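You operate a simulated robot arm through the tools that you are given. There is no shell and no other tool. Be economical: measure what you need, move in short steps, check, and stop when the job is done.

Carry out the task below with a simulated robot arm. There is one attempt and no reset: what you move stays moved.

TASK
Slide the cloth along the table until it stands next to the cream topping pot.
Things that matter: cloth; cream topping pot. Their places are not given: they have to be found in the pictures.

It is judged by the outcome, as a careful person would: the job done as asked, and still so three seconds after it is handed in. It fails if anything else is knocked over, pushed out of place, dropped, spilled or broken.

THE ROBOT
A 7-joint arm with a two-finger parallel gripper, fixed in place. Base frame: the origin is at the foot of the arm, x ahead of it, y to its left, z up; the work surface is at about z = 0.75. Lengths are in m, angles in degrees, forces in N, time in s.
With the tool pointing down near the work surface it reaches from about 0.2 to 0.68 m from the base axis. Its first joint turns from -66.0 to 66.0 degrees. Payload 2.4 kg.
Tool frame: the origin (TCP) lies between the finger pads and is the grasp point; the fingertips stand 0.03 m ahead of it; z points along the fingers, y is the line along which they close. The gripper opens to 0.094 m. The fingers are 0.028 m wide and 0.01 m thick; the gripper's body (0.05 by 0.096 m) begins 0.055 m behind the TCP.
Orientation is that of the tool frame in the base frame, as a unit quaternion [w, x, y, z]. With the fingers straight down and closing along the base's y, the tool's x points along the base's -x, its y along +y and its z along -z.

THE INTERFACE
- The arm moves only by the tool arm_command. Its argument "motion" is one flat list of numbers, 6 for each row, row after row: the shift along the base's x, y, z in m, then the turn, a rotation vector about the base's x, y, z in degrees. In form: [x, y, z, rx, ry, rz, x, y, z, rx, ry, rz, ...]. A call has 1 to 8 rows; each row is the pose to reach, as a shift and turn from the pose commanded when the call began. "claw" is the finger opening in m, from 0 to 0.094, set as the call begins (left out, the last holds). A row lasts 0.2 s, in which the tool goes at most 0.05 m and 8.6 degrees; a call with a longer step from one row to the next is refused whole, and so is a gripper value outside its range. A pose out of reach is approached as far as the arm can. The call stops where the force on the tool passes 40 N (or 10 N more than at its start, if that is more) or the arm is blocked; 0.2 s more then pass. The fingers move at their own pace (about 0.153 m/s each) and stop on an object; they squeeze with about 31 N. The grip force told is the motor's: it shows also when the fingers shut on nothing. Time passes only in rows, and 0.2 s behind the last, so rows that repeat a pose let the fingers close. It gives the time, the measured TCP pose, the force on the tool (base axes), the opening and the grip force at its end, in the units of the frame above (readings bear some noise).
- Cameras (640 x 400 px; columns grow to the right, rows downward): "scene" is fixed at [0.0472, 0.5105, 1.4192]; the picture's right is [-0.40, -0.92, 0.00], its down [-0.74, 0.32, -0.60] and it looks along [0.55, -0.24, -0.80] (base axes); focal length 338 px, centre (320, 200). "wrist" rides on the gripper at [-0.037, 0, -0.058] in the tool frame; the picture's right is [0.00, -1.00, 0.00], its down [0.97, 0.00, -0.24] and it looks along [0.24, 0.00, 0.97] (tool axes); focal length 218 px, centre (320, 200).
- grab_frame(camera): a new picture of that camera. No time passes.
- locate(camera, pixels): for up to 12 pixels [column, row] of the newest picture of that camera ("zoom" is the newest enlarged one), the place [x, y, z] in the base frame of the surface seen there, good to about 0.002 m. No time passes.
- close_up(camera, box): a new picture of the part [left, top, right, bottom] of that camera's present view, enlarged. No time passes.
- sign_off(): hands the job in; it is judged then, once.

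Work in short steps. Measure before you move; look again where a grasp or a placing could have gone wrong, and mend it. You have 60 turns and 30 pictures in all, the two below and enlarged ones among them. Open the gripper and draw the arm clear of the work before you hand the job in, unless the task says otherwise; then end with one line.

The tools are called after ">>>" as name(argument=value, ...) on one line, values as JSON. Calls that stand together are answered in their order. arm_command: Moves the arm, as the interface text tells. Its arguments: {"type":"object","properties":{"motion":{"type":"array","items":{"type":"number"}},"claw":{"type":"number"}},"required":["motion"]} The other tools are called the same way: grab_frame (camera) takes a picture; locate (camera, pixels) gives the place of the surface under pixels of a picture; close_up (camera, box) takes an enlarged picture of a part of a camera's view; sign_off () hands the job in.

At the start:

```text
time_s: 0.0
ee_pos: [0.2546, 0.3236, 0.9419]
orientation: [0.0, 0.0, 1.0, 0.0]
force: [1.2, -0.4, -0.1]
opening: 0.0942
finger_force: 0.1
```

scene: 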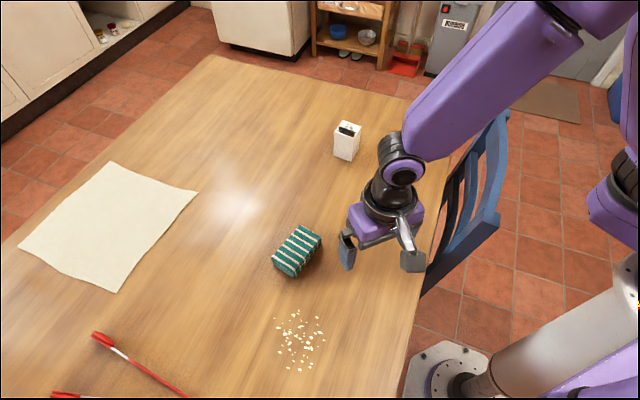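
wrist: 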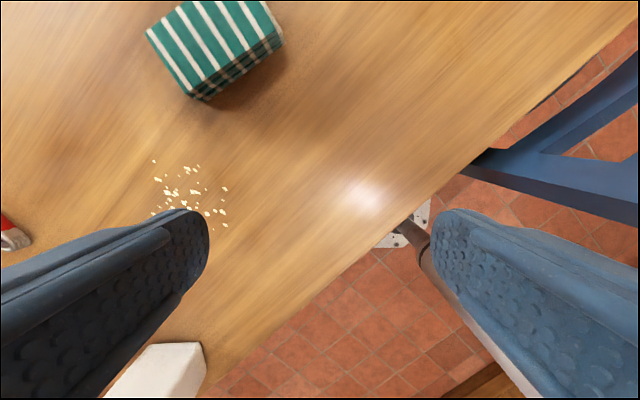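

The scene shows a green striped folded item at (297,250), a white small box at (347,140), a large pale sheet at (110,225), crumbs, and a red-white stick. I'll enlarge to identify them and locate them.

>>> close_up(camera="scene", box=[240, 100, 400, 300])

>>> locate(camera="scene", pixels=[[298, 226], [321, 238], [294, 278], [272, 258], [296, 248], [347, 122], [347, 160], [335, 155], [357, 158], [110, 225], [300, 340], [360, 127]])

>>> close_up(camera="scene", box=[0, 300, 240, 400])

```text
2.00 times, centred on (320, 200) of scene
```

zoom: 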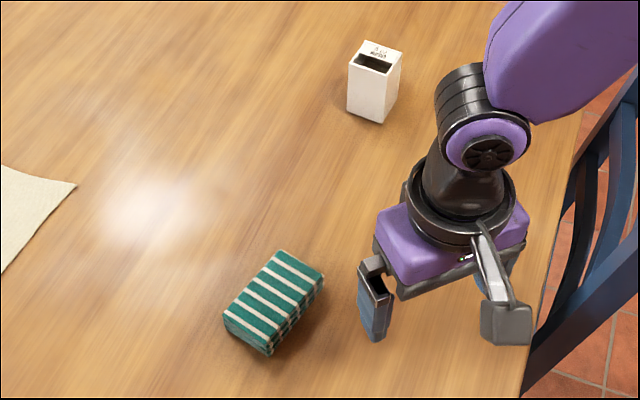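

```text
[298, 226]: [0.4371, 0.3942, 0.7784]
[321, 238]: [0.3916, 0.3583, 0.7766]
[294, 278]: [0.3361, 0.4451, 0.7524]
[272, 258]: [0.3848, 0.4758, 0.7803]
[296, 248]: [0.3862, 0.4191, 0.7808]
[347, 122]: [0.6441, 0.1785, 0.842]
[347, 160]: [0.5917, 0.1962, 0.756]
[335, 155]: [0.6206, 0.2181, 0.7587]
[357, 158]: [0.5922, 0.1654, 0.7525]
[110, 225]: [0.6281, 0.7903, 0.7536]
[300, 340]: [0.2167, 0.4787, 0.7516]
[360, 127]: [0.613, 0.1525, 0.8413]
```

```text
2.67 times, centred on (120, 350) of scene
```

zoom: 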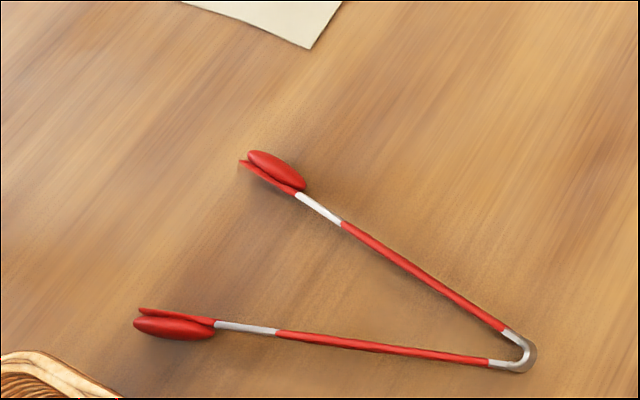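

The white item at the wrist picture's bottom left (155,375) isn't in the scene view. I'll measure it and look at the label of the white box.

>>> locate(camera="wrist", pixels=[[150, 345], [203, 345], [205, 378], [140, 390], [165, 370], [5, 238]])

>>> close_up(camera="scene", box=[325, 112, 373, 168])

>>> close_up(camera="wrist", box=[80, 330, 240, 400])

```text
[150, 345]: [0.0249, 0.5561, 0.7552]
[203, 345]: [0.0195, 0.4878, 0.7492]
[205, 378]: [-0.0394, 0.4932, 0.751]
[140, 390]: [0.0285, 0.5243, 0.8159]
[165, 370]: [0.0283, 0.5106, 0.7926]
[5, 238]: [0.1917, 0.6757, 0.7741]
```

```text
7.14 times, centred on (349, 140) of scene
```

zoom: 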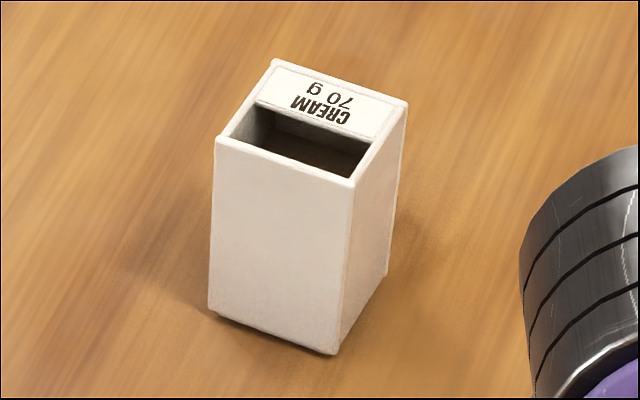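

```text
4.00 times, centred on (160, 365) of wrist
```

zoom: 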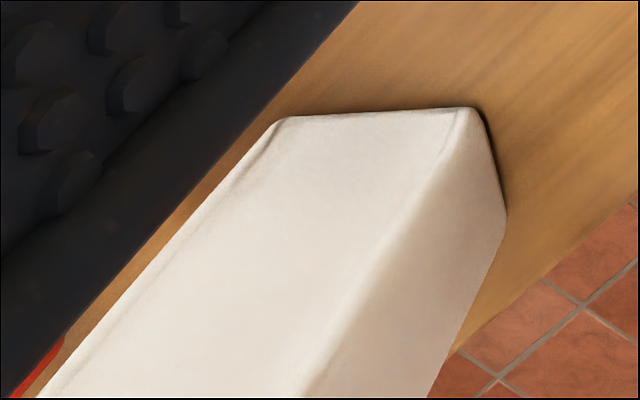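

White box reads "CREAM 70 g", so it is the cream topping pot; the green striped folded piece is the cloth (the pale sheet is flat and out of reach). I'll measure corners of both exactly.

>>> locate(camera="zoom", pixels=[[278, 66], [402, 106], [353, 183], [222, 140], [335, 340], [214, 302], [383, 268]])

>>> close_up(camera="scene", box=[260, 215, 340, 285])

```text
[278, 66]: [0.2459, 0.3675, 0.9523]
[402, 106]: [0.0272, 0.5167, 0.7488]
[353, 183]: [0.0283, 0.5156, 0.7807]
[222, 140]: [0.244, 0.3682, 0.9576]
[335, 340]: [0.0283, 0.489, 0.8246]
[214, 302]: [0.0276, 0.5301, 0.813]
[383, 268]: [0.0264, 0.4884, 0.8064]
```

```text
5.71 times, centred on (300, 250) of scene
```

zoom: 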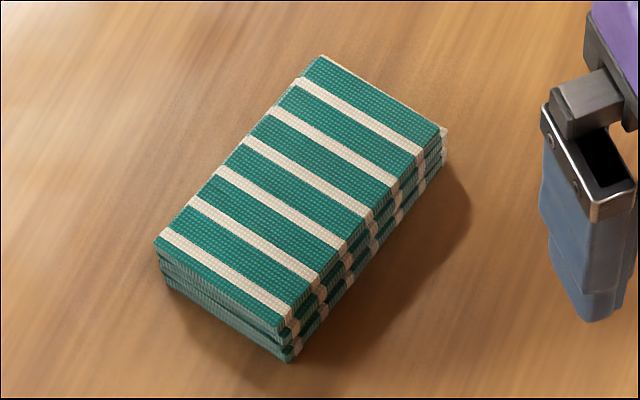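

The newest zoom is the cloth, so I measure its corners there, and the pot's corners in the scene picture.

>>> locate(camera="zoom", pixels=[[322, 60], [436, 128], [282, 325], [160, 242], [290, 355], [440, 155]])

>>> locate(camera="scene", pixels=[[343, 122], [360, 127], [353.5, 138.5], [335.5, 132], [350, 160], [335, 154], [357, 150]])

```text
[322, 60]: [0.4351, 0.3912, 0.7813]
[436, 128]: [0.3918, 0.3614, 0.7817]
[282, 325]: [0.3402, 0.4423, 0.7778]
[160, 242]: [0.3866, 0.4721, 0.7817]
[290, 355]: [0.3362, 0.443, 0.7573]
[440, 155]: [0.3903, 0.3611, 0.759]
```

```text
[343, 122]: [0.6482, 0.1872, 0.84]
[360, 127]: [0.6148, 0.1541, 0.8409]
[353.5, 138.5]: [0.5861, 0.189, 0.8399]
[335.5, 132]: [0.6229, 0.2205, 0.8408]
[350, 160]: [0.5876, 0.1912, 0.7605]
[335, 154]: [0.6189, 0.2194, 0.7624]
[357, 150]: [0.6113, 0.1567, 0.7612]
```

Cloth: centre ≈(0.388,0.417), 0.052×0.097, top 0.781, short axis at ≈33.5°. Pot: centre ≈(0.618,0.187), 0.048 square, faces at ≈41°. I go above the cloth and yaw -56.5° so the fingers close across its short side.

>>> arm_command(motion=[0.019, 0.013, 0, 0, 0, -8, 0.038, 0.027, 0, 0, 0, -16, 0.057, 0.04, 0, 0, 0, -24, 0.076, 0.053, 0, 0, 0, -32, 0.095, 0.066, 0, 0, 0, -40, 0.114, 0.08, 0, 0, 0, -48, 0.1334, 0.0934, 0, 0, 0, -56.5, 0.1334, 0.0934, 0, 0, 0, -56.5], claw=0.094)

>>> grab_frame(camera="wrist")

>>> grab_frame(camera="scene")

```text
time_s: 1.8
ee_pos: [0.3896, 0.4159, 0.942]
orientation: [0.0, 0.474, 0.881, 0.0]
force: [0.2, 0.8, -0.1]
opening: 0.0939
finger_force: 0.1
```

```text
22 pictures are left
```

wrist: 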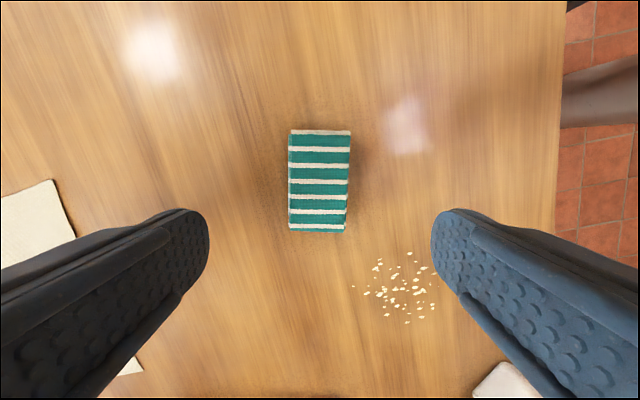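

```text
21 pictures are left
```

scene: 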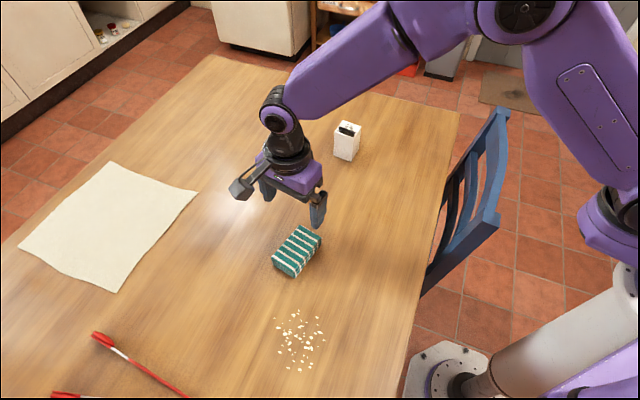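

The cloth is aligned and centred between the fingers. I descend so the tips are ~6 mm above the table, still open.

>>> arm_command(motion=[0, 0, -0.04, 0, 0, 0, 0, 0, -0.08, 0, 0, 0, 0, 0, -0.11, 0, 0, 0, 0, 0, -0.135, 0, 0, 0, 0, 0, -0.148, 0, 0, 0, 0, 0, -0.155, 0, 0, 0, 0, 0, -0.155, 0, 0, 0])

>>> grab_frame(camera="wrist")

```text
time_s: 3.4
ee_pos: [0.3894, 0.4164, 0.7866]
orientation: [0.0, 0.474, 0.881, 0.0]
force: [-1.2, -0.3, -1.0]
opening: 0.0941
finger_force: 0.1
```

```text
20 pictures are left
```

wrist: 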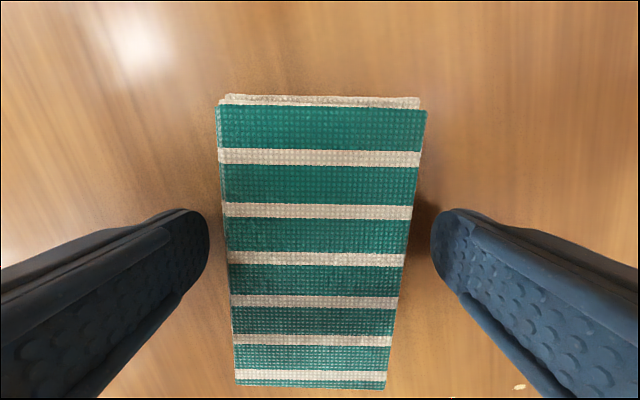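

Fingers straddle the cloth cleanly. I close gently.

>>> arm_command(motion=[0, 0, 0, 0, 0, 0, 0, 0, 0, 0, 0, 0, 0, 0, 0, 0, 0, 0], claw=0.046)

```text
time_s: 4.2
ee_pos: [0.3889, 0.4151, 0.7872]
orientation: [0.0, 0.473, 0.881, 0.0]
force: [-0.6, 0.1, 0.2]
opening: 0.0592
finger_force: 30.8
```

The cloth is held at 0.059 wide. I slide it along the table about 2/3 of the way, turning it +7.5° to match the pot's face, then check.

>>> arm_command(motion=[0.016, -0.015, 0, 0, 0, 1, 0.032, -0.03, 0, 0, 0, 2, 0.048, -0.045, 0, 0, 0, 3, 0.064, -0.06, 0, 0, 0, 4, 0.08, -0.075, 0, 0, 0, 5, 0.096, -0.09, 0, 0, 0, 6, 0.112, -0.105, 0, 0, 0, 7.5, 0.112, -0.105, 0, 0, 0, 7.5])

>>> grab_frame(camera="scene")

>>> grab_frame(camera="wrist")

```text
time_s: 6.0
ee_pos: [0.5014, 0.311, 0.7878]
orientation: [0.0, 0.415, 0.91, 0.0]
force: [-0.2, 0.1, 0.6]
opening: 0.0589
finger_force: 30.8
```

```text
19 pictures are left
```

scene: 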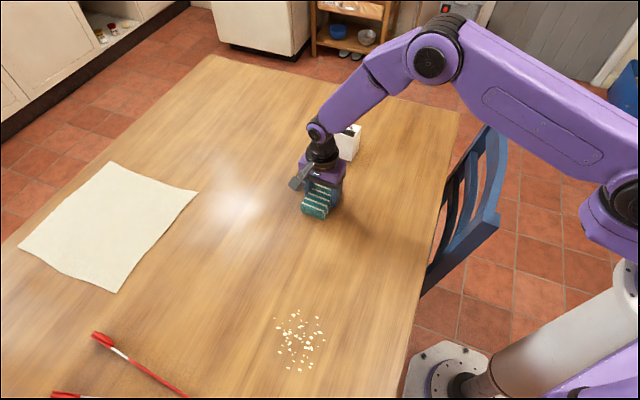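

```text
18 pictures are left
```

wrist: 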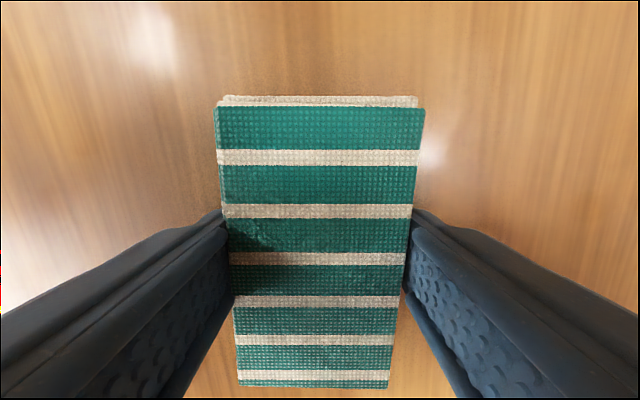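

The cloth slides well. I measure its leading edge (row ~97) to compute the remaining distance to the pot.

>>> locate(camera="wrist", pixels=[[226, 99], [320, 100], [415, 100], [320, 112], [240, 380], [385, 380]])

```text
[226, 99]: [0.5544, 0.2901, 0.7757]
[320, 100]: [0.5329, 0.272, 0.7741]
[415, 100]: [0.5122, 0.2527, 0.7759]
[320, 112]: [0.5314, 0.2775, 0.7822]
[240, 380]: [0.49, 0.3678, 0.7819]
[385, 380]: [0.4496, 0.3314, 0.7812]
```

Leading edge centre is (0.533,0.271); pot face centre (0.604,0.205). I slide to leave ~25 mm and look.

>>> arm_command(motion=[0.014, -0.012, 0, 0, 0, 0, 0.028, -0.024, 0, 0, 0, 0, 0.041, -0.036, 0, 0, 0, 0, 0.054, -0.047, 0, 0, 0, 0, 0.054, -0.047, 0, 0, 0, 0])

>>> grab_frame(camera="wrist")

>>> close_up(camera="scene", box=[270, 90, 420, 240])

```text
time_s: 7.2
ee_pos: [0.5552, 0.2636, 0.7866]
orientation: [-0.001, 0.415, 0.91, 0.0]
force: [0.0, -0.3, -0.2]
opening: 0.0589
finger_force: 31.0
```

```text
17 pictures are left
```

wrist: 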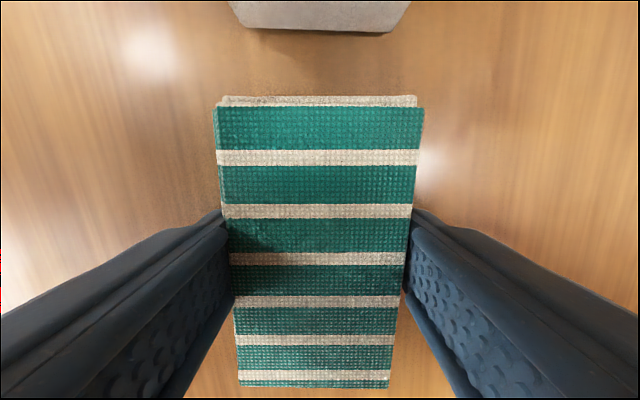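

```text
2.67 times, centred on (345, 165) of scene
```

zoom: 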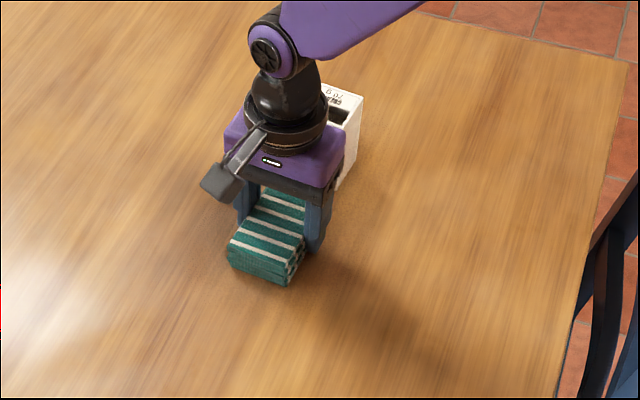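

The pot's face is now visible at row ~28, parallel to the cloth edge (row ~97). I measure the gap.

>>> locate(camera="wrist", pixels=[[255, 24], [320, 26], [380, 28], [320, 36], [320, 99], [225, 99], [412, 99]])

```text
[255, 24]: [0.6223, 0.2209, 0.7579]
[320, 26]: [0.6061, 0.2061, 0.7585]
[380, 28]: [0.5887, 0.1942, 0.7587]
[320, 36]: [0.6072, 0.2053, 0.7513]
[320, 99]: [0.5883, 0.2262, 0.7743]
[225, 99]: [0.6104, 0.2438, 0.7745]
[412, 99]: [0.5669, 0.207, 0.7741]
```

The gap is ~27 mm. I slide a further 18 mm straight toward the pot, leaving ~9 mm.

>>> arm_command(motion=[0.004, -0.0045, 0, 0, 0, 0, 0.008, -0.009, 0, 0, 0, 0, 0.012, -0.0135, 0, 0, 0, 0, 0.012, -0.0135, 0, 0, 0, 0])

>>> grab_frame(camera="wrist")

```text
time_s: 8.2
ee_pos: [0.5687, 0.2497, 0.7859]
orientation: [-0.001, 0.415, 0.91, 0.0]
force: [0.5, 0.0, 0.0]
opening: 0.0588
finger_force: 30.8
```

```text
15 pictures are left
```

wrist: 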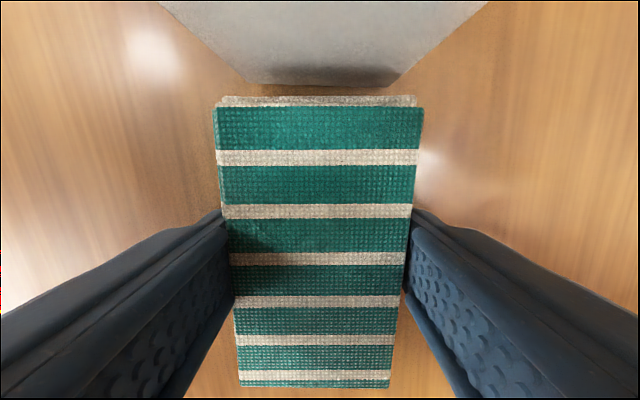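

The cloth now lies just short of the pot, which hasn't moved. I open the fingers, then lift straight up.

>>> arm_command(motion=[0, 0, 0, 0, 0, 0, 0, 0, 0, 0, 0, 0, 0, 0, 0, 0, 0, 0], claw=0.09)

>>> arm_command(motion=[0, 0, 0.02, 0, 0, 0, 0, 0, 0.05, 0, 0, 0, 0, 0, 0.09, 0, 0, 0, -0.01, 0.01, 0.13, 0, 0, 0, -0.04, 0.04, 0.15, 0, 0, 0, -0.07, 0.07, 0.15, 0, 0, 0, -0.1, 0.1, 0.15, 0, 0, 0, -0.13, 0.13, 0.15, 0, 0, 0])

>>> arm_command(motion=[-0.03, 0.0, 0, 0, 0, 0, -0.06, 0.0, 0, 0, 0, 0, -0.09, 0.0, 0, 0, 0, 0, -0.12, 0.0, 0, 0, 0, 0])

>>> close_up(camera="scene", box=[280, 100, 400, 220])

```text
time_s: 9.0
ee_pos: [0.567, 0.2503, 0.7871]
orientation: [0.0, 0.415, 0.91, 0.0]
force: [-0.6, -0.2, -0.9]
opening: 0.0899
finger_force: 0.0
```

```text
time_s: 10.8
ee_pos: [0.4365, 0.3821, 0.9368]
orientation: [0.0, 0.415, 0.91, 0.0]
force: [0.2, -0.4, 0.6]
opening: 0.09
finger_force: 0.1
```

```text
time_s: 11.8
ee_pos: [0.317, 0.3804, 0.9369]
orientation: [0.001, 0.415, 0.91, 0.0]
force: [0.0, -0.5, -0.9]
opening: 0.0899
finger_force: 0.1
```

```text
3.33 times, centred on (340, 160) of scene
```

zoom: 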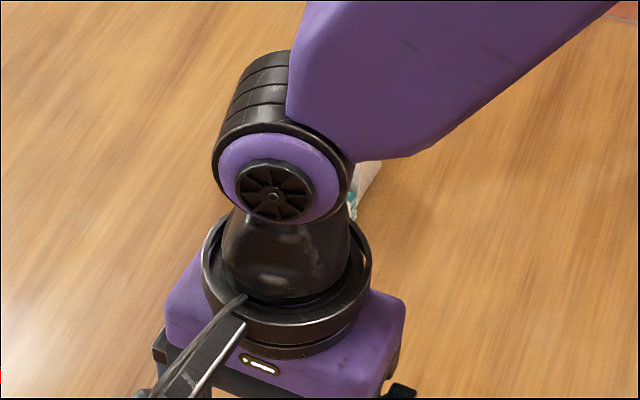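

The arm blocks the scene view; I move it aside (−y) to check.

>>> arm_command(motion=[0, -0.04, 0.02, 0, 0, 0, 0, -0.08, 0.03, 0, 0, 0, 0, -0.12, 0.03, 0, 0, 0, 0, -0.16, 0.03, 0, 0, 0, 0, -0.2, 0.03, 0, 0, 0, 0, -0.24, 0.03, 0, 0, 0, 0, -0.28, 0.03, 0, 0, 0])

>>> grab_frame(camera="scene")

>>> close_up(camera="scene", box=[280, 100, 400, 220])

```text
time_s: 13.4
ee_pos: [0.3174, 0.1011, 0.9649]
orientation: [0.0, 0.412, 0.911, 0.0]
force: [0.3, -1.0, -0.2]
opening: 0.0899
finger_force: 0.0
```

```text
13 pictures are left
```

scene: 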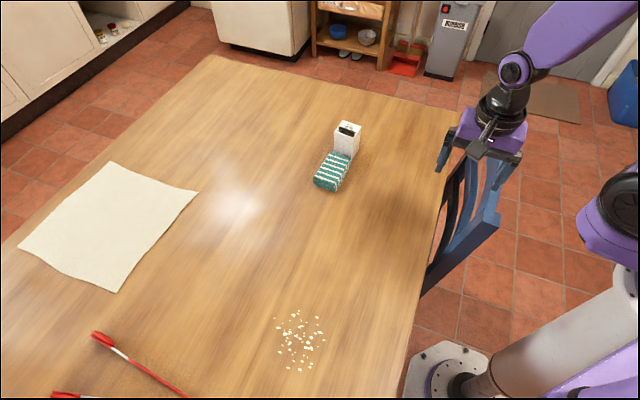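

```text
3.33 times, centred on (340, 160) of scene
```

zoom: 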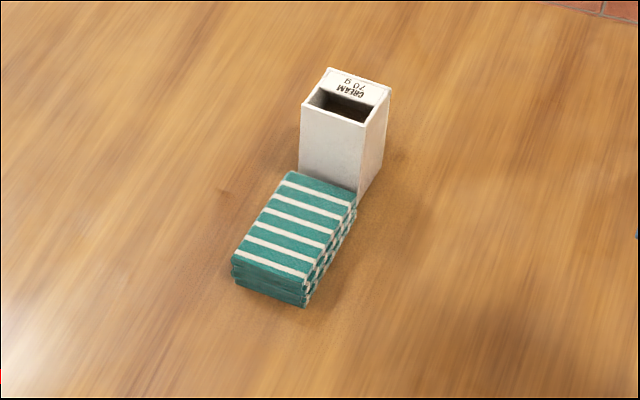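

The cloth at (333,172) sits right beside the upright, unmoved cream pot, everything else is in place, and the gripper is open and clear.

>>> sign_off()

```text
The job is handed in.
```

The green striped cloth was slid along the table and now sits about 1 cm from the cream topping pot. The pot and everything else on the table stayed where they were.
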